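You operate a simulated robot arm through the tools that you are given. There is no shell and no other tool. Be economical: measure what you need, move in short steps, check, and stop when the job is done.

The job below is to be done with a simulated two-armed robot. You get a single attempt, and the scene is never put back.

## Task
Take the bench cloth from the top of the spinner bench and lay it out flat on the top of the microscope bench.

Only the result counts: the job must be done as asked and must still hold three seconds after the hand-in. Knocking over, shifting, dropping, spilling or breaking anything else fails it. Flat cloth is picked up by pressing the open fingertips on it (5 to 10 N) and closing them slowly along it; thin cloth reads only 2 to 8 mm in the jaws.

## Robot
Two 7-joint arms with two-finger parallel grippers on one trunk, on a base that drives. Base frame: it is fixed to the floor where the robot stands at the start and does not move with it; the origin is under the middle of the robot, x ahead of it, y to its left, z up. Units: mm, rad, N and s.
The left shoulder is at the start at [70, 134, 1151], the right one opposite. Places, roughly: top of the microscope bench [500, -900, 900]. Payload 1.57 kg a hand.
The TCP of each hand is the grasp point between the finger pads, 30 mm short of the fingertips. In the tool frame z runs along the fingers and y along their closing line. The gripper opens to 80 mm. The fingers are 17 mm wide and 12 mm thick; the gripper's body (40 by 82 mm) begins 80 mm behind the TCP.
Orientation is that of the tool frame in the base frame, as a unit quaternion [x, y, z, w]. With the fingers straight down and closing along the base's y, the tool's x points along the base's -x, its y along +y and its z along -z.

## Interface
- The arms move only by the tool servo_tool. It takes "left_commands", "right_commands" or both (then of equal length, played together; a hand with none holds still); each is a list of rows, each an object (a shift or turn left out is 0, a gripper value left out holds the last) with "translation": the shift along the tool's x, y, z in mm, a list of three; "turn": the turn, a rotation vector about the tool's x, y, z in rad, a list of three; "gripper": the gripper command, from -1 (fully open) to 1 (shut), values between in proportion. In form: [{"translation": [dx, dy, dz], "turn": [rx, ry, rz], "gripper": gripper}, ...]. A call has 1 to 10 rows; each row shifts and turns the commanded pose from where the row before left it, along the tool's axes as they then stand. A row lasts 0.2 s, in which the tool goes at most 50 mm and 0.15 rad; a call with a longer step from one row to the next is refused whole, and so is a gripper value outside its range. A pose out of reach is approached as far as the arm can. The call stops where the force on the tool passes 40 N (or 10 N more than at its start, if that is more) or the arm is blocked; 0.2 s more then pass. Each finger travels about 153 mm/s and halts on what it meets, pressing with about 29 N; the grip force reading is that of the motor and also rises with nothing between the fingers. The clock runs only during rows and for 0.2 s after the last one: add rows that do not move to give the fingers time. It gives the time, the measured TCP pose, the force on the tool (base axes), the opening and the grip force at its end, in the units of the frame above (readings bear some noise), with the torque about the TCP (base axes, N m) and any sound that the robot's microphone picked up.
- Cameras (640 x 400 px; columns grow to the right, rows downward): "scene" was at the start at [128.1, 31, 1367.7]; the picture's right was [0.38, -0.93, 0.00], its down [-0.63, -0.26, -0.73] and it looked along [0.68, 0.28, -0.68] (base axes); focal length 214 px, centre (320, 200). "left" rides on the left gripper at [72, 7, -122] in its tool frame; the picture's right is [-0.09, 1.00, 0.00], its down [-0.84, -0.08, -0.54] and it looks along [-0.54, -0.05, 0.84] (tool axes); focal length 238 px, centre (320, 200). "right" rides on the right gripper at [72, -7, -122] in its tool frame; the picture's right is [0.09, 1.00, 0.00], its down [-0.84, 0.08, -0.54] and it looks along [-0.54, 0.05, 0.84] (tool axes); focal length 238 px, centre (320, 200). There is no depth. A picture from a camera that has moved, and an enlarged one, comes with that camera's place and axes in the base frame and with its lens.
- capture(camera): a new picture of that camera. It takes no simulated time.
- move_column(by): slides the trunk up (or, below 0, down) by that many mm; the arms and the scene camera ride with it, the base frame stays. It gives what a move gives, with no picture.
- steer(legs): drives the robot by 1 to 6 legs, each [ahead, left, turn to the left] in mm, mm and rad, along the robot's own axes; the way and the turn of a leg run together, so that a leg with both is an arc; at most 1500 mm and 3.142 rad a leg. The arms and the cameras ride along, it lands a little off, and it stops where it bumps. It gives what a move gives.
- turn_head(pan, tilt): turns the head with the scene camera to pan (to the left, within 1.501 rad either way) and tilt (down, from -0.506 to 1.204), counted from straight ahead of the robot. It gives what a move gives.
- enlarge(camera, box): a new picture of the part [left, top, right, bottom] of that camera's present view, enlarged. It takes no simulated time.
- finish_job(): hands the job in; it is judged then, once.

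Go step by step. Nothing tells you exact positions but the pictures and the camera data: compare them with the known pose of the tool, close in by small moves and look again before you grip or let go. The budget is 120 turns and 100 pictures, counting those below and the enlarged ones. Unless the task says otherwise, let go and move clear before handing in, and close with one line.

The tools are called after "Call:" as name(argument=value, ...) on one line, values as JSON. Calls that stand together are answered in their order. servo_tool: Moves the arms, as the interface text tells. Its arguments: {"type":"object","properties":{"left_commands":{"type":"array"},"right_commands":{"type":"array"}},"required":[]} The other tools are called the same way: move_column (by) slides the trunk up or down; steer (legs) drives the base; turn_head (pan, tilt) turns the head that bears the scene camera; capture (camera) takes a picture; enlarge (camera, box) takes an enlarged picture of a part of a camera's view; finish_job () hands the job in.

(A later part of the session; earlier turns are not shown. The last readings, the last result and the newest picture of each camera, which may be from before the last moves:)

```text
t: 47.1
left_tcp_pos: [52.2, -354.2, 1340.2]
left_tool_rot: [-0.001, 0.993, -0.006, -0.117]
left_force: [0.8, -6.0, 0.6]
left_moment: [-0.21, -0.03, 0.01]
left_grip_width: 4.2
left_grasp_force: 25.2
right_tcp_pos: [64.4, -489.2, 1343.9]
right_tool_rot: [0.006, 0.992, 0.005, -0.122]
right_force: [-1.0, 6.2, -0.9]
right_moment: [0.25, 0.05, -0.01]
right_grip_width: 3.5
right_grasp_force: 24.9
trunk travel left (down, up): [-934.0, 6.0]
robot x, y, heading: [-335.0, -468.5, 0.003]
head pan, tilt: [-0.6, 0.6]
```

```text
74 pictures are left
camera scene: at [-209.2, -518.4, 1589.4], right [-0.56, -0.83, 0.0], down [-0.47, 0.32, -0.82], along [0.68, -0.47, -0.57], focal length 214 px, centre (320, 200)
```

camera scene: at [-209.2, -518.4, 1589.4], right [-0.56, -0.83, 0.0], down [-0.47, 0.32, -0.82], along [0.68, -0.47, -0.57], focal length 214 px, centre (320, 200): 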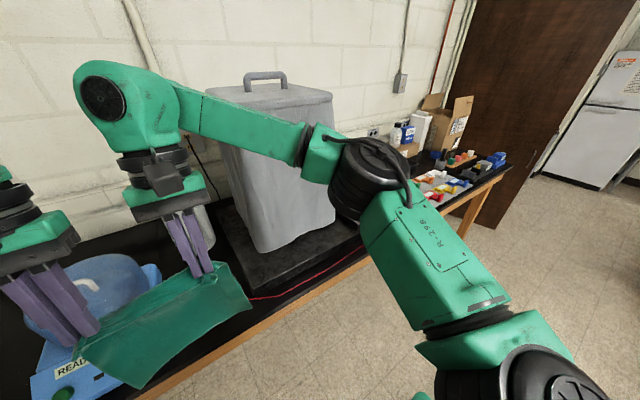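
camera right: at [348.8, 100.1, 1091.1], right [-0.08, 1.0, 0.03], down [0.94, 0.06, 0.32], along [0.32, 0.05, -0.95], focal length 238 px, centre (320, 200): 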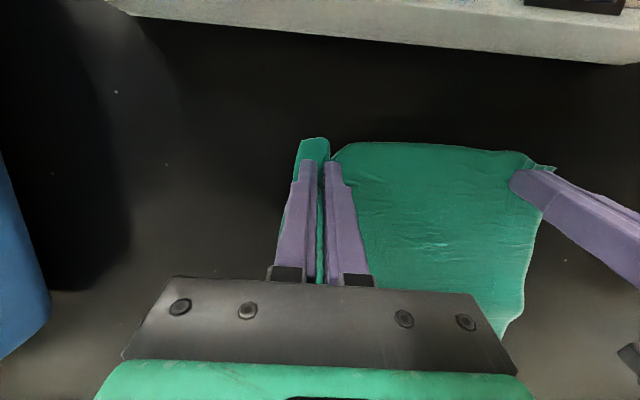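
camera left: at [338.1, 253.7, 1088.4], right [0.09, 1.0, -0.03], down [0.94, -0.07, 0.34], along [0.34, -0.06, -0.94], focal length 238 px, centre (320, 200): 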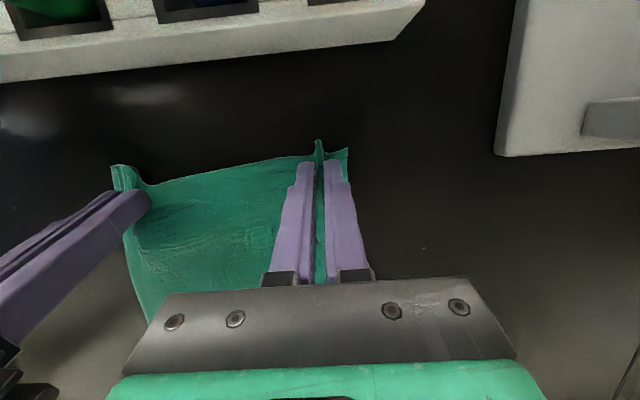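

There may be free space between the grey cover and the coloured trays. I'll drive further right and look straight at it.

Call:
steer(legs=[[0, -600, 0]])

Call:
turn_head(pan=-0.3, tilt=0.6)

Call:
capture(camera="scene")

Call:
turn_head(pan=0.6, tilt=0.6)

Call:
capture(camera="scene")

```text
t: 50.5
left_tcp_pos: [54.3, -945.9, 1339.8]
left_tool_rot: [0.0, 0.993, -0.006, -0.116]
left_force: [0.5, -5.7, 0.8]
left_moment: [-0.25, -0.02, 0.04]
left_grip_width: 4.5
left_grasp_force: 24.7
right_tcp_pos: [64.7, -1081.2, 1343.0]
right_tool_rot: [0.004, 0.993, 0.003, -0.122]
right_force: [-2.2, 7.3, -0.4]
right_moment: [0.24, 0.04, -0.02]
right_grip_width: 3.2
right_grasp_force: 24.5
trunk travel left (down, up): [-934.0, 6.0]
robot x, y, heading: [-326.6, -1059.9, 0.003]
head pan, tilt: [-0.6, 0.6]
```

```text
t: 51.3
left_tcp_pos: [53.8, -946.6, 1340.8]
left_tool_rot: [-0.001, 0.993, -0.005, -0.117]
left_force: [1.2, -5.8, 0.9]
left_moment: [-0.19, -0.04, 0.01]
left_grip_width: 4.4
left_grasp_force: 25.2
right_tcp_pos: [66.3, -1084.3, 1343.0]
right_tool_rot: [0.005, 0.992, 0.005, -0.123]
right_force: [-0.8, 6.4, -1.3]
right_moment: [0.21, 0.01, -0.02]
right_grip_width: 2.9
right_grasp_force: 24.4
trunk travel left (down, up): [-934.0, 6.0]
robot x, y, heading: [-333.9, -1064.2, 0.003]
head pan, tilt: [-0.3, 0.6]
```

```text
73 pictures are left
camera scene: at [-196.7, -1088.9, 1589.4], right [-0.29, -0.96, 0.0], down [-0.54, 0.17, -0.82], along [0.79, -0.24, -0.57], focal length 214 px, centre (320, 200)
```

scene: 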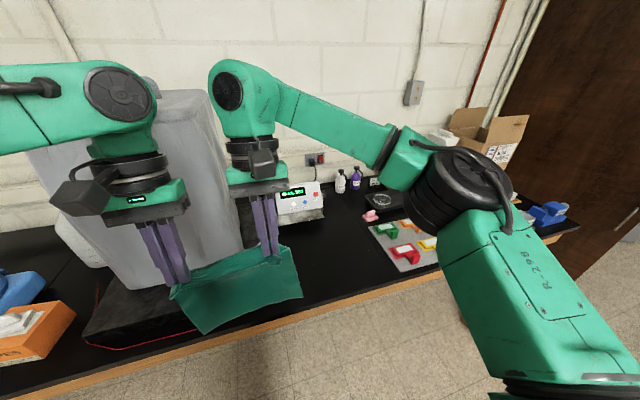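

```text
t: 52.5
left_tcp_pos: [53.1, -948.1, 1340.2]
left_tool_rot: [-0.001, 0.993, -0.006, -0.116]
left_force: [0.4, -7.2, -0.4]
left_moment: [-0.22, -0.04, 0.0]
left_grip_width: 4.3
left_grasp_force: 24.8
right_tcp_pos: [65.8, -1082.9, 1343.9]
right_tool_rot: [0.005, 0.992, 0.003, -0.123]
right_force: [-1.1, 6.9, -0.7]
right_moment: [0.24, -0.01, 0.01]
right_grip_width: 3.3
right_grasp_force: 24.1
trunk travel left (down, up): [-934.0, 6.0]
robot x, y, heading: [-332.1, -1063.6, 0.002]
head pan, tilt: [0.6, 0.6]
```

```text
72 pictures are left
camera scene: at [-208.4, -1012.8, 1589.4], right [0.57, -0.82, 0.0], down [-0.47, -0.32, -0.82], along [0.68, 0.47, -0.57], focal length 214 px, centre (320, 200)
```

scene: 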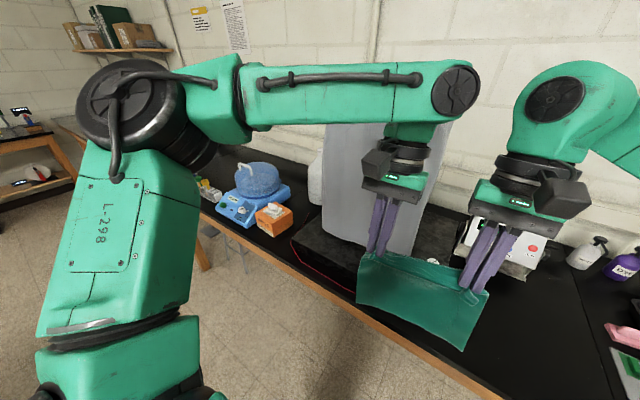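

The microscope bench runs from about y −340 to a seam near y −1460, and there's a clear area between the dark slab and that seam (y≈ −1170…−1450). I'll centre on it and survey closer.

Call:
steer(legs=[[0, -295, 0]])

Call:
turn_head(pan=0.0, tilt=0.7)

Call:
capture(camera="scene")

Call:
capture(camera="left")

Call:
capture(camera="right")

```text
t: 54.5
left_tcp_pos: [53.6, -1234.9, 1340.3]
left_tool_rot: [0.0, 0.993, -0.006, -0.116]
left_force: [0.8, -5.1, 0.5]
left_moment: [-0.23, -0.03, 0.01]
left_grip_width: 4.5
left_grasp_force: 25.3
right_tcp_pos: [65.3, -1370.5, 1343.6]
right_tool_rot: [0.005, 0.992, 0.002, -0.123]
right_force: [-0.7, 6.5, -0.2]
right_moment: [0.17, 0.04, 0.02]
right_grip_width: 3.2
right_grasp_force: 24.3
trunk travel left (down, up): [-934.0, 6.0]
robot x, y, heading: [-330.8, -1354.4, 0.005]
head pan, tilt: [0.6, 0.6]
```

```text
t: 55.5
left_tcp_pos: [53.9, -1239.8, 1340.7]
left_tool_rot: [0.0, 0.993, -0.005, -0.116]
left_force: [0.8, -5.5, 0.3]
left_moment: [-0.19, 0.01, 0.03]
left_grip_width: 4.5
left_grasp_force: 25.3
right_tcp_pos: [66.4, -1374.6, 1344.1]
right_tool_rot: [0.004, 0.992, 0.005, -0.123]
right_force: [-0.1, 6.4, -0.5]
right_moment: [0.23, 0.02, -0.01]
right_grip_width: 3.2
right_grasp_force: 24.4
trunk travel left (down, up): [-934.0, 6.0]
robot x, y, heading: [-330.0, -1356.6, 0.007]
head pan, tilt: [0.0, 0.7]
```

```text
71 pictures are left
camera scene: at [-195.7, -1354.9, 1580.8], right [0.0, -1.0, 0.0], down [-0.64, 0.0, -0.76], along [0.76, 0.0, -0.64], focal length 214 px, centre (320, 200)
```

scene: 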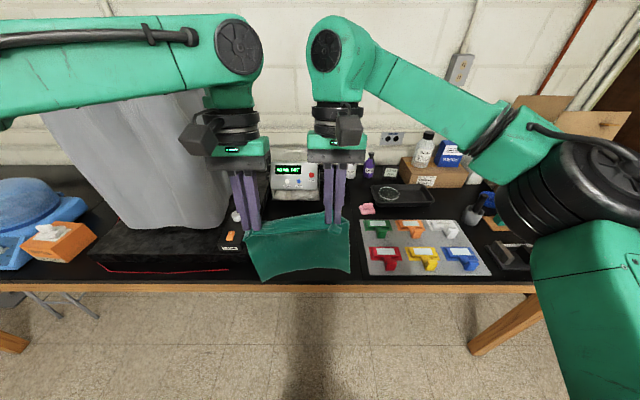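

```text
70 pictures are left
camera left: at [11.5, -1234.0, 1474.5], right [0.09, 1.0, -0.03], down [0.94, -0.07, 0.33], along [0.33, -0.06, -0.94], focal length 238 px, centre (320, 200)
```

left: 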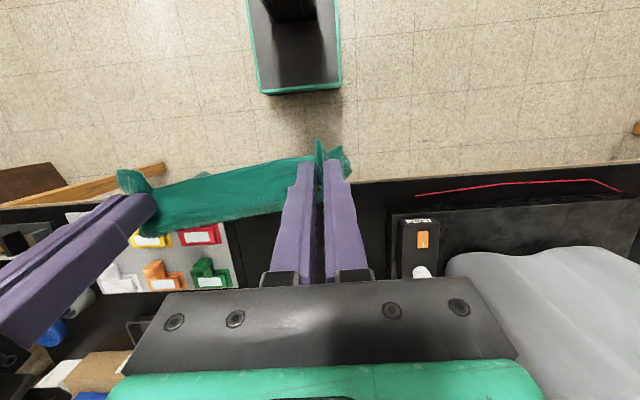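

```text
69 pictures are left
camera right: at [25.8, -1383.3, 1480.3], right [-0.08, 1.0, 0.03], down [0.94, 0.07, 0.32], along [0.32, 0.05, -0.95], focal length 238 px, centre (320, 200)
```

right: 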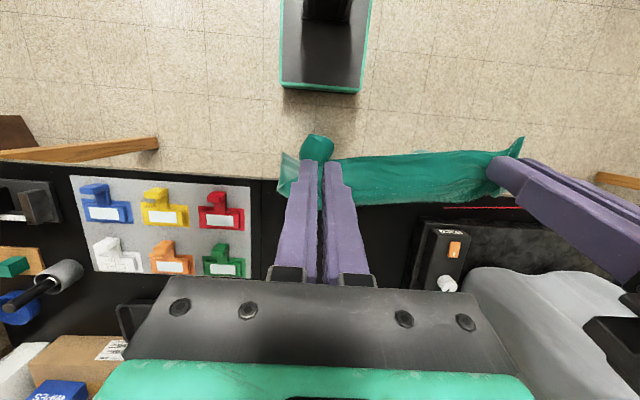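

The clear area on the microscope bench is x 165–650, y −1490…−1090, with its surface near z 924. With my hands centred at y≈ −1307, I'll extend the arms forward in the air to test reach for the laying path.

Call:
servo_tool(left_commands=[{"translation": [-21.4, 0, -5.1]}, {"translation": [-21.4, 0, -5.1]}, {"translation": [-21.4, 0, -5.1]}, {"translation": [-21.4, 0, -5.1]}, {"translation": [-21.4, 0, -5.1]}, {"translation": [-21.4, 0, -5.1]}, {}], right_commands=[{"translation": [-19.4, 0, -4.7]}, {"translation": [-19.4, 0, -4.7]}, {"translation": [-19.4, 0, -4.7]}, {"translation": [-19.4, 0, -4.7]}, {"translation": [-19.4, 0, -4.7]}, {"translation": [-19.4, 0, -4.7]}, {}])

```text
t: 57.1
left_tcp_pos: [134.5, -1195.8, 1332.2]
left_tool_rot: [-0.001, 0.993, -0.004, -0.115]
left_force: [-0.3, 0.7, 0.3]
left_moment: [0.01, -0.01, -0.02]
left_grip_width: 0.0
left_grasp_force: 20.9
left hand out of reach, approached as far as the arm can: row 3, 4, 5, 6
right_tcp_pos: [162.9, -1380.9, 1338.9]
right_tool_rot: [0.005, 0.993, 0.005, -0.122]
right_force: [0.8, -0.5, -0.9]
right_moment: [0.0, -0.02, -0.04]
right_grip_width: 3.0
right_grasp_force: 24.5
right hand out of reach, approached as far as the arm can: row 5, 6
trunk travel left (down, up): [-934.0, 6.0]
robot x, y, heading: [-333.6, -1351.7, 0.003]
head pan, tilt: [0.0, 0.7]
```

The left arm hit its reach limit, drifted and let the cloth slip; the right hand still holds it. Let me look at how it hangs.

Call:
capture(camera="scene")

Call:
capture(camera="left")

Call:
capture(camera="right")

```text
68 pictures are left
camera scene: at [-196.7, -1354.6, 1580.9], right [0.0, -1.0, 0.0], down [-0.64, 0.0, -0.77], along [0.77, 0.0, -0.64], focal length 214 px, centre (320, 200)
```

scene: 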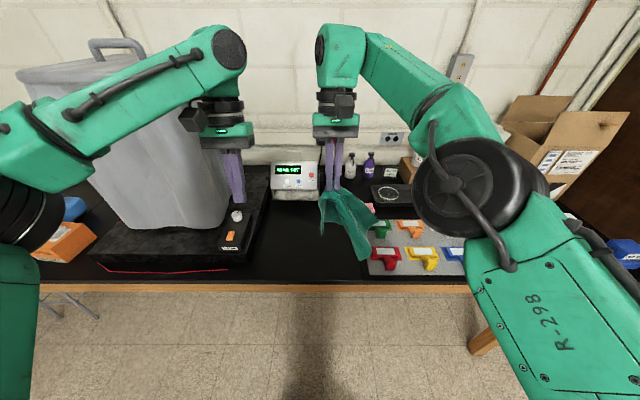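

```text
67 pictures are left
camera left: at [90.6, -1189.4, 1466.7], right [0.09, 1.0, -0.03], down [0.94, -0.07, 0.34], along [0.33, -0.06, -0.94], focal length 238 px, centre (320, 200)
```

left: 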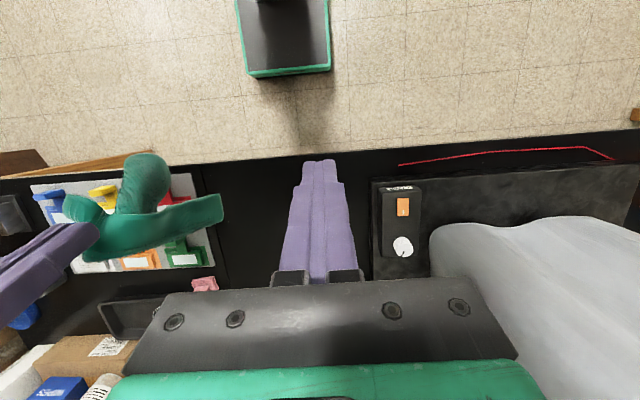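

```text
66 pictures are left
camera right: at [122.5, -1387.6, 1475.0], right [-0.08, 1.0, 0.03], down [0.94, 0.06, 0.32], along [0.32, 0.05, -0.95], focal length 238 px, centre (320, 200)
```

right: 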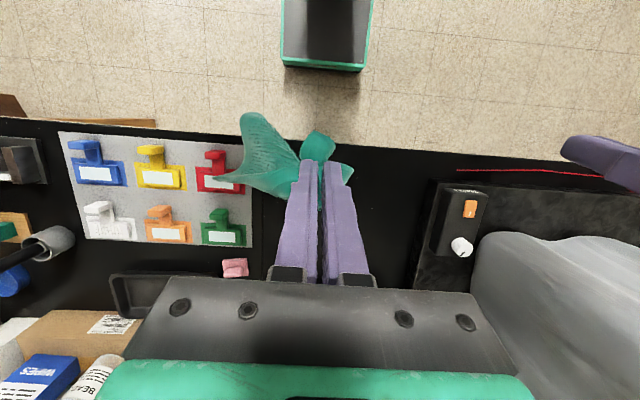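

The cloth now hangs from its near-right corner only. My plan is to untilt the hands (no rack here), lay the cloth down diagonally by moving base and trunk together, then spread it with both hands. First I'll retract and untilt.

Call:
servo_tool(left_commands=[{"turn": [0, -0.115, 0]}, {"turn": [0, -0.115, 0]}, {"translation": [30, 4, 0]}, {"translation": [30, 4, 0]}, {"translation": [30, 4, 0]}, {"translation": [30, 4, 0]}, {"translation": [30, 4, 0]}, {}], right_commands=[{"turn": [0, -0.123, 0]}, {"turn": [0, -0.123, 0]}, {"translation": [13, 6, 0]}, {"translation": [13, 6, 0]}, {"translation": [13, 6, 0]}, {"translation": [13, 6, 0]}, {"translation": [13, 6, 0]}, {}])

```text
t: 58.9
left_tcp_pos: [-16.4, -1174.8, 1331.4]
left_tool_rot: [-0.001, 1.0, -0.005, -0.001]
left_force: [-0.5, 0.4, -0.8]
left_moment: [-0.02, -0.01, -0.01]
left_grip_width: 0.0
left_grasp_force: 21.3
right_tcp_pos: [97.8, -1348.8, 1336.6]
right_tool_rot: [0.005, 1.0, 0.004, 0.0]
right_force: [-1.1, 0.3, 0.3]
right_moment: [-0.01, 0.01, 0.04]
right_grip_width: 2.9
right_grasp_force: 24.5
trunk travel left (down, up): [-934.0, 6.0]
robot x, y, heading: [-327.8, -1358.0, 0.0]
head pan, tilt: [0.0, 0.7]
```

Now I'll drive to where the cloth's free corner should land.

Call:
steer(legs=[[285, 115, 0]])

Call:
turn_head(pan=0.0, tilt=1.0)

Call:
move_column(by=-90)

Call:
capture(camera="scene")

Call:
capture(camera="left")

```text
t: 61.0
left_tcp_pos: [265.4, -1062.6, 1332.8]
left_tool_rot: [0.0, 1.0, -0.004, 0.0]
left_force: [0.7, -0.1, -0.9]
left_moment: [0.04, -0.01, 0.0]
left_grip_width: 0.0
left_grasp_force: 21.8
right_tcp_pos: [380.4, -1232.7, 1338.0]
right_tool_rot: [0.005, 1.0, 0.004, 0.001]
right_force: [0.4, 0.8, -0.3]
right_moment: [0.02, -0.01, 0.0]
right_grip_width: 2.8
right_grasp_force: 24.3
trunk travel left (down, up): [-934.0, 6.0]
robot x, y, heading: [-49.6, -1237.2, 0.004]
head pan, tilt: [0.0, 0.7]
```

```text
t: 61.8
left_tcp_pos: [267.8, -1059.3, 1332.6]
left_tool_rot: [-0.003, 1.0, -0.005, -0.002]
left_force: [0.4, -1.0, 0.6]
left_moment: [-0.04, -0.01, 0.03]
left_grip_width: 0.0
left_grasp_force: 21.2
right_tcp_pos: [382.7, -1232.1, 1338.1]
right_tool_rot: [0.005, 1.0, 0.004, 0.0]
right_force: [-0.3, -0.3, 0.1]
right_moment: [0.02, 0.01, 0.02]
right_grip_width: 2.8
right_grasp_force: 23.9
trunk travel left (down, up): [-934.0, 6.0]
robot x, y, heading: [-47.2, -1237.1, 0.004]
head pan, tilt: [0.0, 1.0]
```

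```text
t: 63.1
left_tcp_pos: [268.4, -1059.9, 1243.0]
left_tool_rot: [-0.002, 1.0, -0.006, -0.002]
left_force: [-0.5, -0.3, 0.0]
left_moment: [-0.01, 0.0, 0.0]
left_grip_width: 0.1
left_grasp_force: 21.4
right_tcp_pos: [383.3, -1233.7, 1246.5]
right_tool_rot: [0.005, 1.0, 0.004, 0.0]
right_force: [0.6, 0.7, -0.9]
right_moment: [0.01, 0.02, -0.02]
right_grip_width: 2.7
right_grasp_force: 24.5
trunk travel left (down, up): [-844.0, 96.0]
robot x, y, heading: [-45.3, -1239.0, 0.004]
head pan, tilt: [0.0, 1.0]
```

```text
65 pictures are left
camera scene: at [73.4, -1238.8, 1467.5], right [0.0, -1.0, 0.0], down [-0.84, 0.0, -0.54], along [0.54, 0.0, -0.84], focal length 214 px, centre (320, 200)
```

scene: 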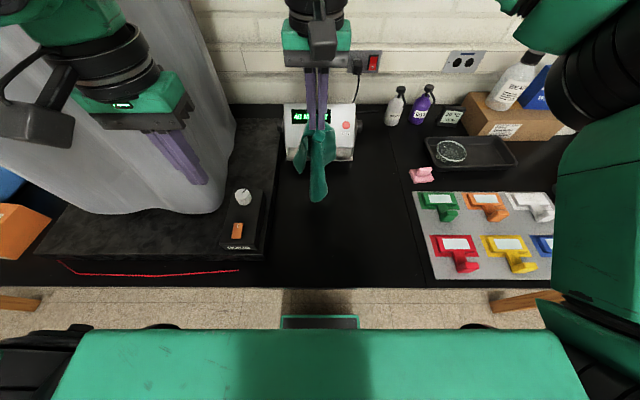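

```text
64 pictures are left
camera left: at [195.5, -1054.7, 1363.8], right [0.09, 1.0, -0.01], down [0.84, -0.07, 0.54], along [0.54, -0.06, -0.84], focal length 238 px, centre (320, 200)
```

left: 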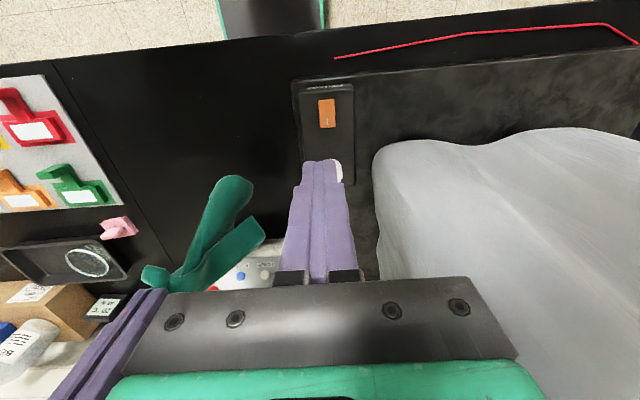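

The bench area is clear: slab edge at y≈ −1110, seam at y≈ −1510, front edge at x≈173. The cloth tip is about 60 mm above the bench; I'll lay it down by alternating trunk and base moves toward the front-right.

Call:
move_column(by=-65)

Call:
steer(legs=[[-45, -45, 0]])

Call:
move_column(by=-60)

Call:
steer(legs=[[-45, -45, 0]])

Call:
capture(camera="scene")

```text
t: 64.1
left_tcp_pos: [268.3, -1058.7, 1177.2]
left_tool_rot: [-0.002, 1.0, -0.006, -0.002]
left_force: [0.1, -0.3, 0.4]
left_moment: [0.0, 0.01, 0.02]
left_grip_width: 0.1
left_grasp_force: 21.4
right_tcp_pos: [383.8, -1232.6, 1182.8]
right_tool_rot: [0.005, 1.0, 0.004, 0.0]
right_force: [-0.8, -1.3, -0.2]
right_moment: [0.03, -0.02, -0.07]
right_grip_width: 2.9
right_grasp_force: 24.1
trunk travel left (down, up): [-779.0, 161.0]
robot x, y, heading: [-44.7, -1235.3, -0.0]
head pan, tilt: [0.0, 1.0]
```

```text
t: 65.1
left_tcp_pos: [226.3, -1101.1, 1174.5]
left_tool_rot: [-0.002, 1.0, -0.007, -0.005]
left_force: [-0.1, 0.8, -0.6]
left_moment: [-0.02, 0.01, -0.01]
left_grip_width: 0.3
left_grasp_force: 21.3
right_tcp_pos: [343.5, -1273.2, 1179.5]
right_tool_rot: [0.004, 1.0, 0.002, -0.002]
right_force: [1.1, 1.1, 0.0]
right_moment: [-0.02, 0.01, -0.04]
right_grip_width: 3.0
right_grasp_force: 24.0
trunk travel left (down, up): [-779.0, 161.0]
robot x, y, heading: [-90.3, -1285.8, 0.004]
head pan, tilt: [0.0, 1.0]
```

```text
t: 66.1
left_tcp_pos: [222.8, -1105.1, 1116.3]
left_tool_rot: [-0.003, 1.0, -0.005, -0.003]
left_force: [-0.2, -0.1, 0.2]
left_moment: [0.01, -0.01, 0.0]
left_grip_width: 0.0
left_grasp_force: 21.1
right_tcp_pos: [338.9, -1277.1, 1122.6]
right_tool_rot: [0.004, 1.0, 0.003, 0.0]
right_force: [0.2, 0.3, -0.2]
right_moment: [0.0, 0.02, 0.01]
right_grip_width: 3.1
right_grasp_force: 23.6
trunk travel left (down, up): [-719.0, 221.0]
robot x, y, heading: [-90.9, -1284.4, 0.004]
head pan, tilt: [0.0, 1.0]
```

```text
t: 67.1
left_tcp_pos: [181.2, -1148.8, 1116.8]
left_tool_rot: [-0.003, 1.0, -0.006, -0.004]
left_force: [0.0, 0.2, 1.1]
left_moment: [-0.04, 0.02, 0.0]
left_grip_width: 0.4
left_grasp_force: 21.7
right_tcp_pos: [296.3, -1319.0, 1120.4]
right_tool_rot: [0.004, 1.0, 0.003, -0.002]
right_force: [0.3, 0.3, 0.1]
right_moment: [0.01, 0.07, -0.02]
right_grip_width: 2.7
right_grasp_force: 23.9
trunk travel left (down, up): [-719.0, 221.0]
robot x, y, heading: [-138.9, -1326.7, 0.005]
head pan, tilt: [0.0, 1.0]
```

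```text
63 pictures are left
camera scene: at [-12.6, -1325.6, 1342.1], right [0.0, -1.0, 0.0], down [-0.84, 0.0, -0.54], along [0.54, 0.0, -0.84], focal length 214 px, centre (320, 200)
```

scene: 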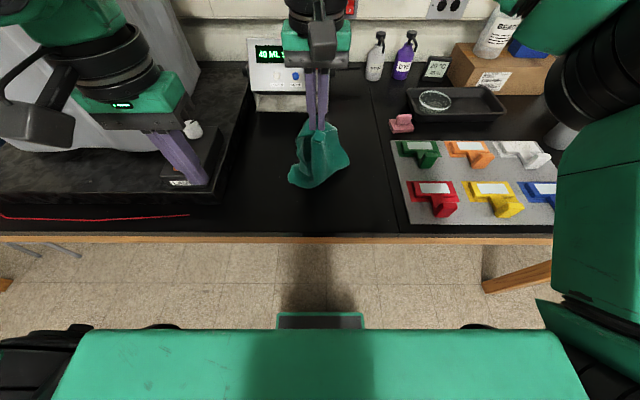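

The cloth's tail is down. I'll finish lowering with the right arm itself, continuing the diagonal pull.

Call:
servo_tool(right_commands=[{"translation": [7, -7, 15]}, {"translation": [7, -7, 15]}, {"translation": [7, -7, 15]}, {"translation": [7, -7, 15]}, {"translation": [7, -7, 15]}, {"translation": [7, -7, 15]}, {"translation": [7, -7, 15]}, {"translation": [7, -7, 15]}, {"translation": [7, -7, 15]}, {"translation": [7, -7, 15]}])

Call:
servo_tool(left_commands=[{"translation": [0, 30, -20]}, {"translation": [0, 30, -20]}, {}])

Call:
capture(camera="scene")

Call:
capture(camera="right")

```text
t: 69.3
left_tcp_pos: [177.1, -1150.3, 1118.0]
left_tool_rot: [-0.002, 1.0, -0.005, -0.002]
left_force: [-0.1, -0.2, -0.4]
left_moment: [-0.03, 0.03, -0.04]
left_grip_width: 0.0
left_grasp_force: 21.5
right_tcp_pos: [222.6, -1392.3, 971.1]
right_tool_rot: [0.004, 1.0, 0.003, -0.001]
right_force: [-0.6, -0.4, 0.3]
right_moment: [-0.01, 0.0, 0.03]
right_grip_width: 2.9
right_grasp_force: 23.7
trunk travel left (down, up): [-719.0, 221.0]
robot x, y, heading: [-138.8, -1331.6, 0.003]
head pan, tilt: [0.0, 1.0]
```

```text
t: 70.1
left_tcp_pos: [178.1, -1090.9, 1156.0]
left_tool_rot: [-0.002, 1.0, -0.005, -0.003]
left_force: [0.7, -0.2, -0.2]
left_moment: [-0.02, 0.02, -0.04]
left_grip_width: 0.0
left_grasp_force: 21.4
right_tcp_pos: [223.1, -1391.1, 972.2]
right_tool_rot: [0.004, 1.0, 0.003, 0.0]
right_force: [-0.5, 0.6, 0.6]
right_moment: [0.03, -0.02, -0.02]
right_grip_width: 2.7
right_grasp_force: 23.9
trunk travel left (down, up): [-719.0, 221.0]
robot x, y, heading: [-136.4, -1328.6, 0.001]
head pan, tilt: [0.0, 1.0]
```

```text
62 pictures are left
camera scene: at [-15.4, -1329.5, 1342.4], right [0.0, -1.0, 0.0], down [-0.84, 0.0, -0.54], along [0.54, 0.0, -0.84], focal length 214 px, centre (320, 200)
```

scene: 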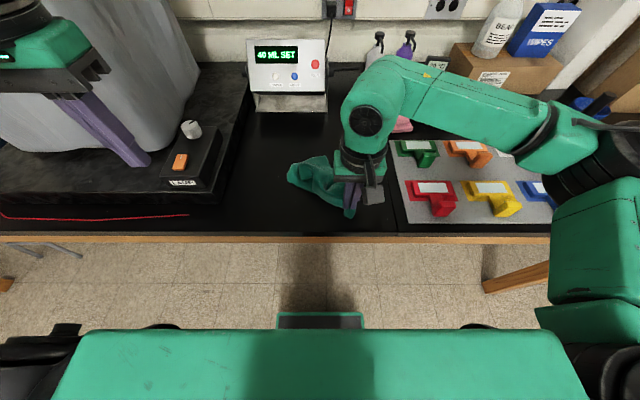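

```text
61 pictures are left
camera right: at [150.9, -1398.6, 1095.2], right [-0.08, 1.0, 0.01], down [0.84, 0.07, 0.54], along [0.54, 0.05, -0.84], focal length 238 px, centre (320, 200)
```

right: 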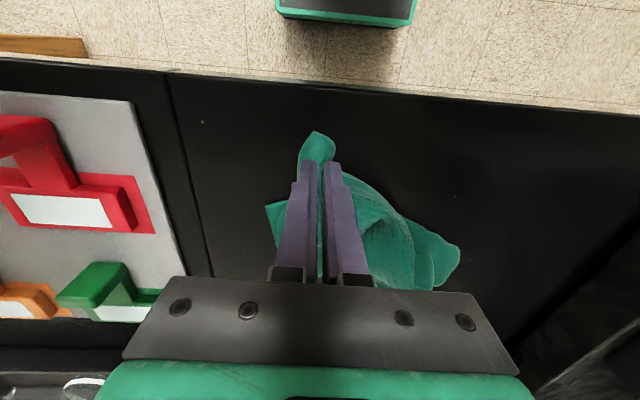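

I'll lower the last bit, release, and lift the right hand clear to see how the cloth lies.

Call:
servo_tool(right_commands=[{"translation": [0, 0, 7]}, {"translation": [0, 0, 5], "gripper": 0.6}, {"gripper": 0.2}, {}, {"translation": [0, 0, -40]}, {"translation": [0, 0, -40]}, {"translation": [0, 0, -40]}, {"translation": [0, -30, -40]}, {"translation": [20, -30, -20]}, {}])

Call:
capture(camera="scene")

Call:
capture(camera="right")

```text
t: 72.3
left_tcp_pos: [179.7, -1088.4, 1156.5]
left_tool_rot: [-0.003, 1.0, -0.005, -0.002]
left_force: [-0.7, 0.2, 0.6]
left_moment: [0.0, 0.01, 0.01]
left_grip_width: 0.1
left_grasp_force: 21.4
right_tcp_pos: [202.4, -1451.1, 1138.0]
right_tool_rot: [0.005, 1.0, 0.003, -0.001]
right_force: [-0.2, -0.4, -0.3]
right_moment: [0.0, 0.03, 0.04]
right_grip_width: 32.0
right_grasp_force: 0.1
trunk travel left (down, up): [-719.0, 221.0]
robot x, y, heading: [-139.5, -1329.6, 0.006]
head pan, tilt: [0.0, 1.0]
```

```text
60 pictures are left
camera scene: at [-14.8, -1327.5, 1342.3], right [0.0, -1.0, 0.0], down [-0.84, 0.0, -0.54], along [0.54, 0.0, -0.84], focal length 214 px, centre (320, 200)
```

scene: 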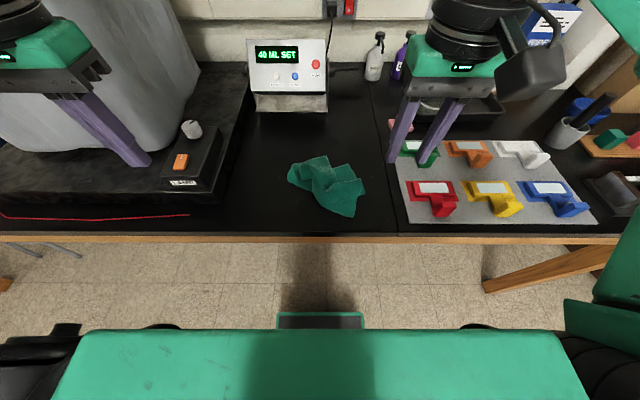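

```text
59 pictures are left
camera right: at [130.8, -1457.6, 1261.5], right [-0.08, 1.0, 0.01], down [0.84, 0.07, 0.54], along [0.54, 0.05, -0.84], focal length 238 px, centre (320, 200)
```

right: 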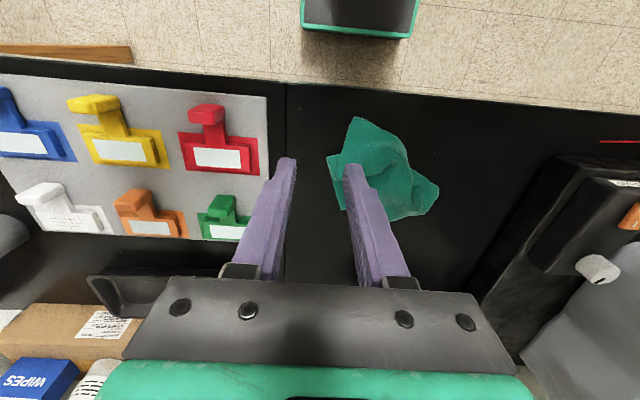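

Call:
enlarge(camera="scene", box=[260, 130, 400, 230])

Call:
enlarge(camera="right", box=[300, 100, 460, 240])

```text
4.00 times, centred on (330, 180) of scene
camera zoom: at [-14.8, -1327.5, 1342.3], right [0.0, -1.0, 0.0], down [-0.84, 0.0, -0.54], along [0.54, 0.0, -0.84], focal length 858 px, centre (280, 280)
```

zoom: 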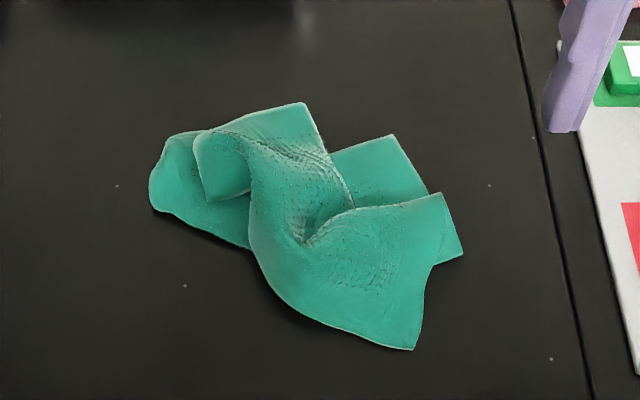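

```text
2.86 times, centred on (380, 170) of right
camera zoom: at [130.8, -1457.6, 1261.5], right [-0.08, 1.0, 0.01], down [0.84, 0.07, 0.54], along [0.54, 0.05, -0.84], focal length 681 px, centre (149, 286)
```

zoom: 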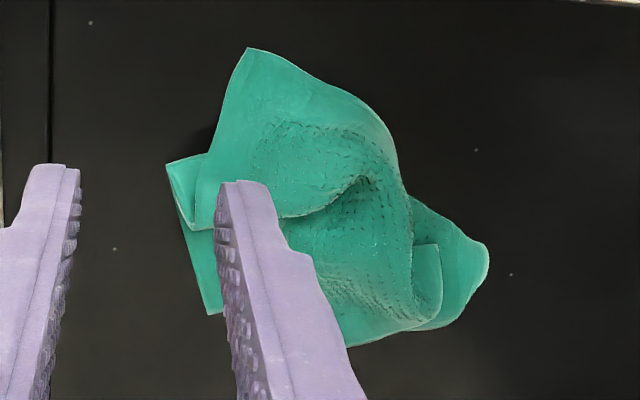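

The cloth lies folded like a taco: its held corner is near (208, −1401), and another corner (top layer, at about (394, −1344)) is folded over and should be swung toward the front-left. I'll bring the right hand above that corner.

Call:
steer(legs=[[75, 0, 0]])

Call:
servo_tool(right_commands=[{"translation": [-16, 18, 20], "gripper": 0.4}, {"translation": [-16, 18, 20]}, {"translation": [-16, 18, 20]}, {"translation": [-16, 18, 20]}, {"translation": [-16, 18, 20]}, {"translation": [-12, 18, 20]}, {}])

Call:
capture(camera="right")

Call:
capture(camera="scene")

```text
t: 73.3
left_tcp_pos: [250.5, -1089.2, 1156.9]
left_tool_rot: [-0.001, 1.0, -0.005, 0.0]
left_force: [0.3, -0.5, -0.3]
left_moment: [0.0, 0.01, 0.01]
left_grip_width: 0.3
left_grasp_force: 21.5
right_tcp_pos: [273.1, -1450.9, 1139.7]
right_tool_rot: [0.005, 1.0, 0.004, 0.002]
right_force: [-0.4, -0.2, 0.9]
right_moment: [-0.02, -0.02, 0.0]
right_grip_width: 31.8
right_grasp_force: 0.1
trunk travel left (down, up): [-719.0, 221.0]
robot x, y, heading: [-58.9, -1326.1, 0.001]
head pan, tilt: [0.0, 1.0]
```

```text
t: 74.9
left_tcp_pos: [251.4, -1091.7, 1157.3]
left_tool_rot: [-0.002, 1.0, -0.005, -0.002]
left_force: [0.1, -0.1, -0.1]
left_moment: [0.04, -0.03, 0.01]
left_grip_width: 0.1
left_grasp_force: 20.9
right_tcp_pos: [369.0, -1343.3, 1020.7]
right_tool_rot: [0.004, 1.0, 0.003, 0.0]
right_force: [0.1, -0.4, -0.5]
right_moment: [0.0, -0.02, 0.03]
right_grip_width: 23.7
right_grasp_force: 0.0
trunk travel left (down, up): [-719.0, 221.0]
robot x, y, heading: [-62.8, -1330.0, -0.002]
head pan, tilt: [0.0, 1.0]
```

```text
56 pictures are left
camera right: at [296.7, -1350.9, 1142.6], right [-0.08, 1.0, 0.01], down [0.84, 0.07, 0.54], along [0.54, 0.05, -0.84], focal length 238 px, centre (320, 200)
```

right: 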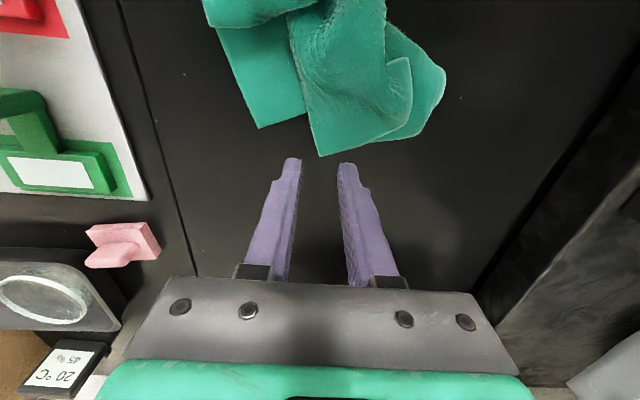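

```text
55 pictures are left
camera scene: at [57.6, -1329.0, 1342.5], right [0.0, -1.0, 0.0], down [-0.84, 0.0, -0.54], along [0.54, 0.0, -0.84], focal length 214 px, centre (320, 200)
```

scene: 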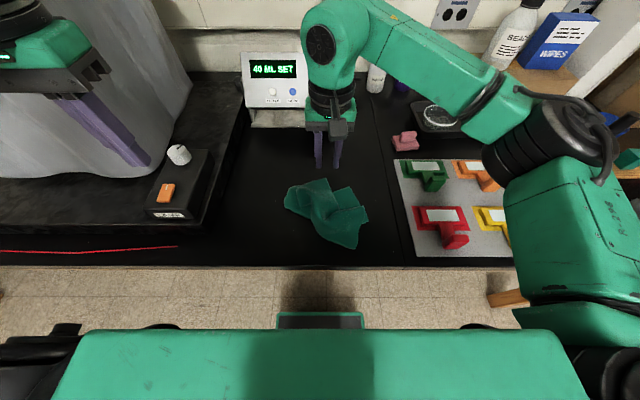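

The corner is at (387, −1344), its fabric extending to −x and +y. I'll pinch it about 22 mm inside.

Call:
servo_tool(right_commands=[{"translation": [2, 10, 15]}, {"translation": [2, 11, 15]}, {"translation": [0, 0, 15]}, {"translation": [0, 0, 12]}, {"translation": [0, 0, 4]}, {"translation": [0, 0, 3]}, {}])

```text
t: 76.5
left_tcp_pos: [252.1, -1089.8, 1158.1]
left_tool_rot: [-0.003, 1.0, -0.005, -0.002]
left_force: [-0.9, 0.5, 1.0]
left_moment: [-0.03, -0.01, 0.02]
left_grip_width: 0.2
left_grasp_force: 21.7
right_tcp_pos: [364.3, -1321.8, 956.9]
right_tool_rot: [0.005, 1.0, 0.005, 0.001]
right_force: [1.2, -0.3, 9.3]
right_moment: [-0.03, 0.01, 0.02]
right_grip_width: 23.9
right_grasp_force: 0.1
trunk travel left (down, up): [-719.0, 221.0]
robot x, y, heading: [-60.4, -1325.3, 0.001]
head pan, tilt: [0.0, 1.0]
```

Call:
servo_tool(right_commands=[{"translation": [0, 0, 0.5], "gripper": 0.5}, {"gripper": 0.6}, {"gripper": 0.7}, {"gripper": 0.8}, {"gripper": 0.9}, {"gripper": 1}, {}])

Call:
capture(camera="right")

```text
t: 78.1
left_tcp_pos: [250.7, -1091.6, 1156.4]
left_tool_rot: [-0.002, 1.0, -0.005, -0.001]
left_force: [0.4, -0.1, 0.5]
left_moment: [0.04, 0.01, -0.02]
left_grip_width: 0.1
left_grasp_force: 21.3
right_tcp_pos: [364.5, -1321.7, 956.0]
right_tool_rot: [0.004, 1.0, 0.002, 0.0]
right_force: [2.2, 0.7, 13.1]
right_moment: [0.04, 0.04, 0.02]
right_grip_width: 0.0
right_grasp_force: 20.9
trunk travel left (down, up): [-719.0, 221.0]
robot x, y, heading: [-62.1, -1326.6, -0.0]
head pan, tilt: [0.0, 1.0]
```

```text
54 pictures are left
camera right: at [291.7, -1328.6, 1078.8], right [-0.08, 1.0, 0.01], down [0.84, 0.07, 0.54], along [0.54, 0.05, -0.84], focal length 238 px, centre (320, 200)
```

right: 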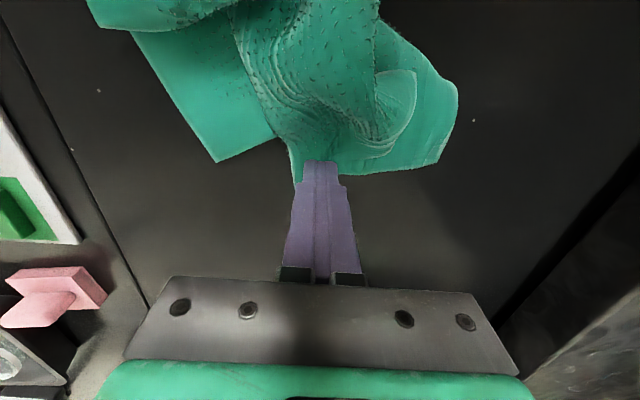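

Missed: the fingertips were just at the cloth's edge. I'll go 18 mm further in and retry.

Call:
servo_tool(right_commands=[{"translation": [0, 0, -14]}, {"translation": [10, 2, 0], "gripper": 0.3}, {"translation": [10, 0, 0]}, {}, {"translation": [0, 0, 8]}, {"translation": [0, 0, 4]}, {"translation": [0, 0, 2]}, {}])

```text
t: 79.9
left_tcp_pos: [251.1, -1090.6, 1157.9]
left_tool_rot: [-0.002, 1.0, -0.005, -0.001]
left_force: [-0.4, 0.2, -1.2]
left_moment: [0.0, 0.0, -0.01]
left_grip_width: 0.0
left_grasp_force: 21.3
right_tcp_pos: [344.4, -1319.1, 957.8]
right_tool_rot: [0.006, 1.0, 0.004, 0.002]
right_force: [3.4, -1.0, 20.8]
right_moment: [-0.22, 0.03, 0.07]
right_grip_width: 28.4
right_grasp_force: 0.4
trunk travel left (down, up): [-719.0, 221.0]
robot x, y, heading: [-62.4, -1329.5, 0.002]
head pan, tilt: [0.0, 1.0]
```

Call:
servo_tool(right_commands=[{"translation": [0, 0, -0.8], "gripper": 0.4}, {"gripper": 0.5}, {"gripper": 0.6}, {"gripper": 0.7}, {"gripper": 0.8}, {"gripper": 0.9}, {"gripper": 1}, {}])

Call:
capture(camera="right")

```text
t: 81.7
left_tcp_pos: [250.3, -1091.4, 1156.9]
left_tool_rot: [-0.002, 1.0, -0.004, -0.002]
left_force: [-0.4, 0.4, 0.1]
left_moment: [0.01, -0.02, -0.01]
left_grip_width: 0.0
left_grasp_force: 20.8
right_tcp_pos: [344.3, -1320.4, 957.1]
right_tool_rot: [0.005, 1.0, 0.004, 0.001]
right_force: [0.3, -1.3, 18.1]
right_moment: [-0.14, 0.12, 0.02]
right_grip_width: 4.5
right_grasp_force: 24.9
trunk travel left (down, up): [-719.0, 221.0]
robot x, y, heading: [-63.8, -1328.6, 0.001]
head pan, tilt: [0.0, 1.0]
```

```text
53 pictures are left
camera right: at [271.0, -1327.2, 1079.6], right [-0.08, 1.0, 0.01], down [0.84, 0.07, 0.54], along [0.54, 0.05, -0.84], focal length 238 px, centre (320, 200)
```

right: 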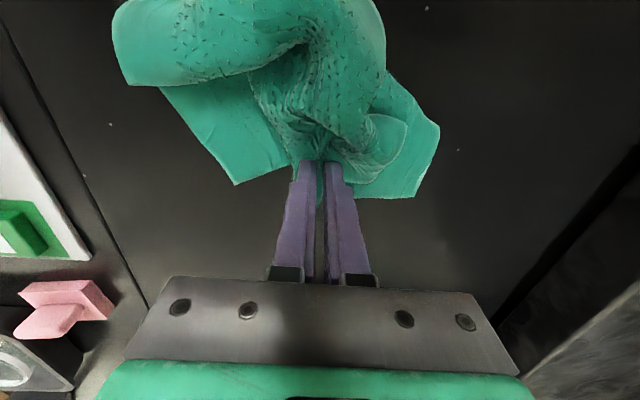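

Gripped (4.5 mm). I'll lift moderately and look at what comes up.

Call:
servo_tool(right_commands=[{"translation": [0, 0, -20]}, {"translation": [5, 8, -20]}, {"translation": [5, 8, -20]}, {"translation": [5, 8, -20]}, {}])

Call:
enlarge(camera="scene", box=[240, 130, 420, 270])

Call:
capture(camera="right")

```text
t: 82.9
left_tcp_pos: [252.2, -1090.4, 1157.1]
left_tool_rot: [-0.003, 1.0, -0.005, -0.002]
left_force: [0.6, 0.1, -0.2]
left_moment: [-0.05, -0.02, -0.03]
left_grip_width: 0.4
left_grasp_force: 21.9
right_tcp_pos: [331.2, -1295.8, 1035.4]
right_tool_rot: [0.005, 1.0, 0.004, 0.0]
right_force: [-0.3, -0.2, 0.2]
right_moment: [-0.06, -0.02, -0.01]
right_grip_width: 4.5
right_grasp_force: 24.7
trunk travel left (down, up): [-719.0, 221.0]
robot x, y, heading: [-62.6, -1326.6, 0.002]
head pan, tilt: [0.0, 1.0]
```

```text
2.86 times, centred on (330, 200) of scene
camera zoom: at [58.1, -1328.9, 1342.4], right [0.0, -1.0, 0.0], down [-0.84, 0.0, -0.54], along [0.54, 0.0, -0.84], focal length 613 px, centre (291, 200)
```

zoom: 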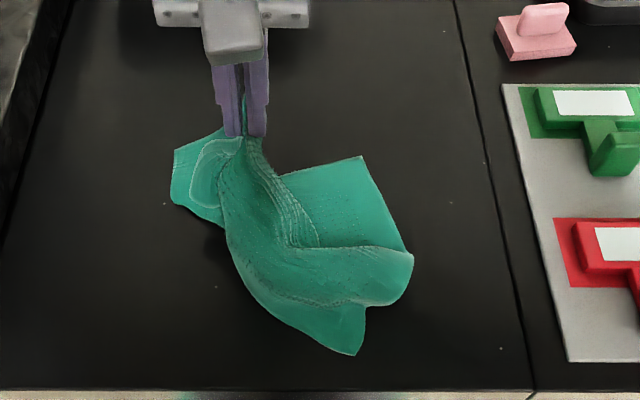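

```text
51 pictures are left
camera right: at [258.4, -1303.2, 1158.9], right [-0.08, 1.0, 0.01], down [0.84, 0.07, 0.54], along [0.54, 0.05, -0.84], focal length 238 px, centre (320, 200)
```

right: 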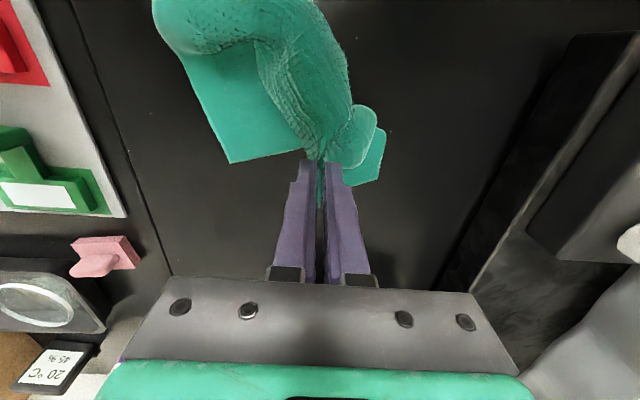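

The top layer corner is in hand. I'll swing it toward the front-left by moving the base, unfolding that layer.

Call:
steer(legs=[[-95, 100, 0]])

Call:
capture(camera="scene")

```text
t: 84.2
left_tcp_pos: [158.9, -992.7, 1156.1]
left_tool_rot: [-0.001, 1.0, -0.003, -0.002]
left_force: [-0.1, 0.1, -0.5]
left_moment: [0.01, 0.01, 0.02]
left_grip_width: 0.0
left_grasp_force: 21.0
right_tcp_pos: [236.6, -1197.7, 1034.0]
right_tool_rot: [0.005, 1.0, 0.005, -0.001]
right_force: [0.5, -0.4, -0.4]
right_moment: [-0.02, 0.01, 0.01]
right_grip_width: 4.3
right_grasp_force: 24.7
trunk travel left (down, up): [-719.0, 221.0]
robot x, y, heading: [-155.9, -1231.5, 0.006]
head pan, tilt: [0.0, 1.0]
```

```text
50 pictures are left
camera scene: at [-35.1, -1231.2, 1342.3], right [0.0, -1.0, 0.0], down [-0.84, 0.0, -0.54], along [0.54, 0.0, -0.84], focal length 214 px, centre (320, 200)
```

scene: 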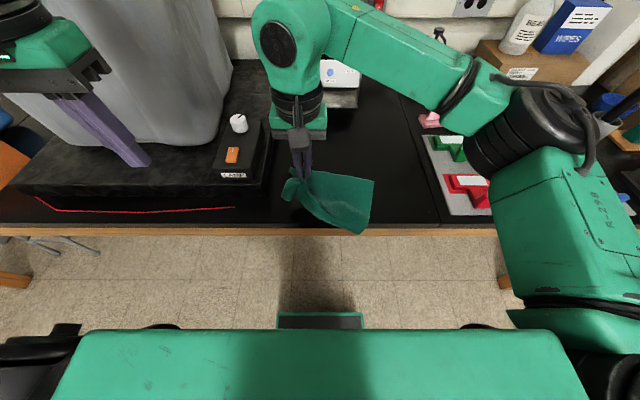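

Call:
enlarge(camera="scene", box=[250, 130, 420, 250])

Call:
capture(camera="right")

```text
3.33 times, centred on (335, 190) of scene
camera zoom: at [-35.1, -1231.2, 1342.3], right [0.0, -1.0, 0.0], down [-0.84, 0.0, -0.54], along [0.54, 0.0, -0.84], focal length 715 px, centre (270, 233)
```

zoom: 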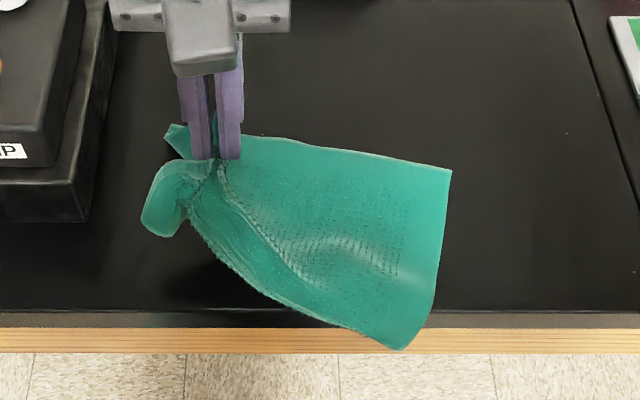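

```text
48 pictures are left
camera right: at [165.1, -1205.6, 1158.3], right [-0.08, 1.0, 0.01], down [0.84, 0.06, 0.54], along [0.54, 0.05, -0.84], focal length 238 px, centre (320, 200)
```

right: 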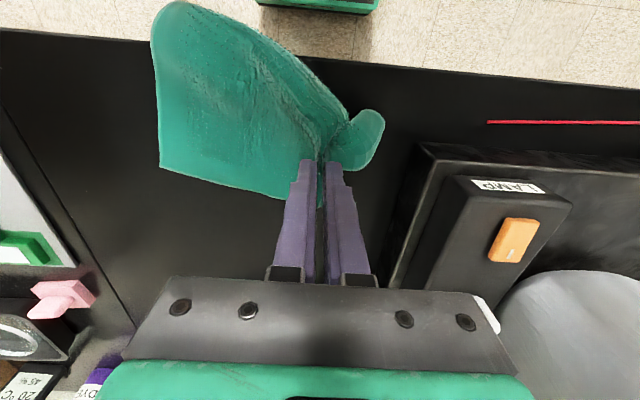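

Much of the sheet has unfolded, but its front corner overhangs the bench's edge. I'll lower the hand somewhat and draw the cloth back from the edge.

Call:
servo_tool(right_commands=[{"translation": [0, 0, 20]}, {"translation": [0, 0, 15]}, {}])

Call:
steer(legs=[[130, 0, 0]])

Call:
capture(camera="scene")

Call:
capture(camera="right")

```text
t: 85.0
left_tcp_pos: [157.5, -992.3, 1156.2]
left_tool_rot: [-0.002, 1.0, -0.005, -0.001]
left_force: [-0.9, -0.7, 0.2]
left_moment: [-0.01, 0.02, -0.01]
left_grip_width: 0.0
left_grasp_force: 21.7
right_tcp_pos: [236.7, -1197.1, 1001.2]
right_tool_rot: [0.005, 1.0, 0.003, 0.0]
right_force: [1.1, 0.3, -0.5]
right_moment: [-0.02, -0.02, -0.02]
right_grip_width: 4.2
right_grasp_force: 24.9
trunk travel left (down, up): [-719.0, 221.0]
robot x, y, heading: [-157.7, -1226.1, 0.003]
head pan, tilt: [0.0, 1.0]
```

```text
t: 86.3
left_tcp_pos: [286.2, -991.2, 1156.4]
left_tool_rot: [-0.001, 1.0, -0.006, 0.0]
left_force: [0.0, 0.2, 0.1]
left_moment: [0.0, -0.06, 0.04]
left_grip_width: 0.2
left_grasp_force: 20.7
right_tcp_pos: [364.5, -1197.2, 1003.0]
right_tool_rot: [0.005, 1.0, 0.004, 0.001]
right_force: [0.6, 0.5, 0.3]
right_moment: [0.0, 0.01, 0.0]
right_grip_width: 4.3
right_grasp_force: 24.8
trunk travel left (down, up): [-719.0, 221.0]
robot x, y, heading: [-25.2, -1230.6, 0.005]
head pan, tilt: [0.0, 1.0]
```

```text
47 pictures are left
camera scene: at [90.8, -1229.6, 1342.6], right [0.0, -1.0, 0.0], down [-0.84, 0.0, -0.54], along [0.54, 0.0, -0.84], focal length 214 px, centre (320, 200)
```

scene: 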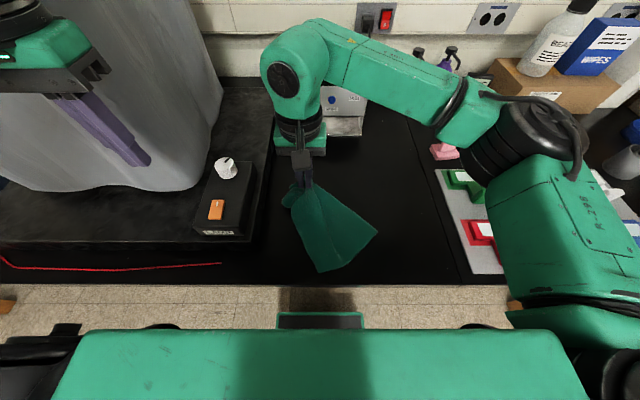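

```text
46 pictures are left
camera right: at [291.7, -1204.2, 1124.4], right [-0.08, 1.0, 0.01], down [0.84, 0.06, 0.54], along [0.54, 0.05, -0.84], focal length 238 px, centre (320, 200)
```

right: 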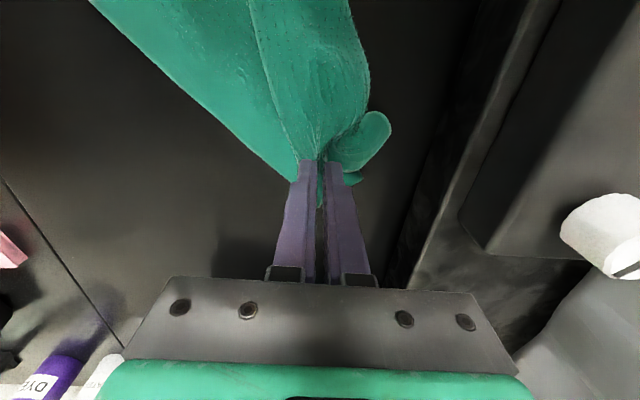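

Now the sheet trails toward the front, off the edge. I'll lower, release and look.

Call:
servo_tool(right_commands=[{"translation": [0, 0, 20]}, {"translation": [0, 0, 20]}, {"gripper": 0.6}, {"gripper": 0.3}, {}, {"translation": [0, 0, -40]}, {"translation": [0, 0, -40]}, {"translation": [0, 0, -40]}, {"translation": [-30, -10, -30]}, {"translation": [-30, -10, 0]}])

Call:
enlarge(camera="scene", box=[240, 140, 420, 290])

Call:
capture(camera="right")

```text
t: 88.5
left_tcp_pos: [288.8, -991.7, 1155.4]
left_tool_rot: [-0.002, 1.0, -0.006, -0.002]
left_force: [0.0, -0.1, 0.2]
left_moment: [-0.01, 0.0, 0.02]
left_grip_width: 0.2
left_grasp_force: 21.5
right_tcp_pos: [426.6, -1218.6, 1109.1]
right_tool_rot: [0.004, 1.0, 0.003, -0.001]
right_force: [0.4, -0.2, -0.6]
right_moment: [0.02, 0.0, 0.02]
right_grip_width: 28.1
right_grasp_force: 0.0
trunk travel left (down, up): [-719.0, 221.0]
robot x, y, heading: [-29.9, -1227.2, 0.003]
head pan, tilt: [0.0, 1.0]
```

```text
2.67 times, centred on (330, 215) of scene
camera zoom: at [94.0, -1229.9, 1342.3], right [0.0, -1.0, 0.0], down [-0.84, 0.0, -0.54], along [0.54, 0.0, -0.84], focal length 572 px, centre (293, 160)
```

zoom: 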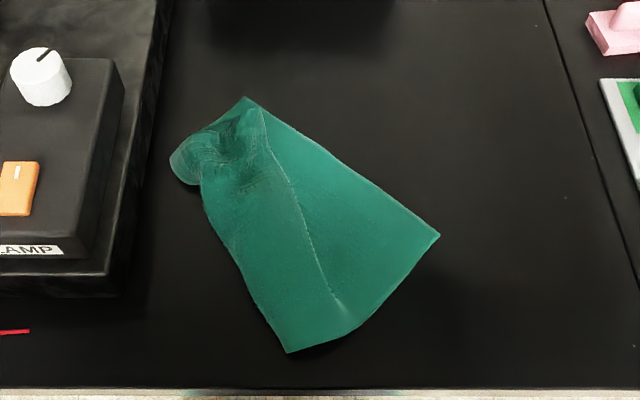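

```text
44 pictures are left
camera right: at [354.4, -1226.2, 1233.5], right [-0.08, 1.0, 0.01], down [0.84, 0.07, 0.54], along [0.54, 0.05, -0.84], focal length 238 px, centre (320, 200)
```

right: 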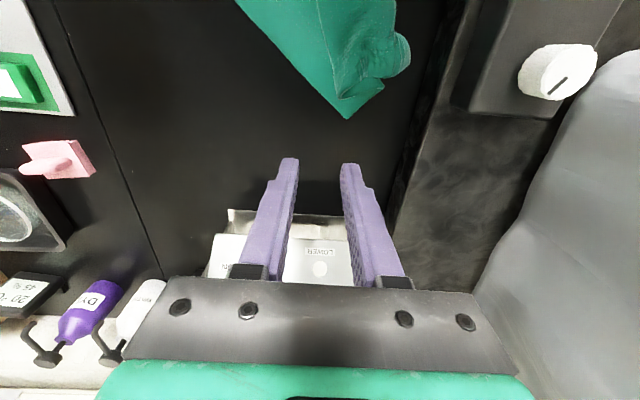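

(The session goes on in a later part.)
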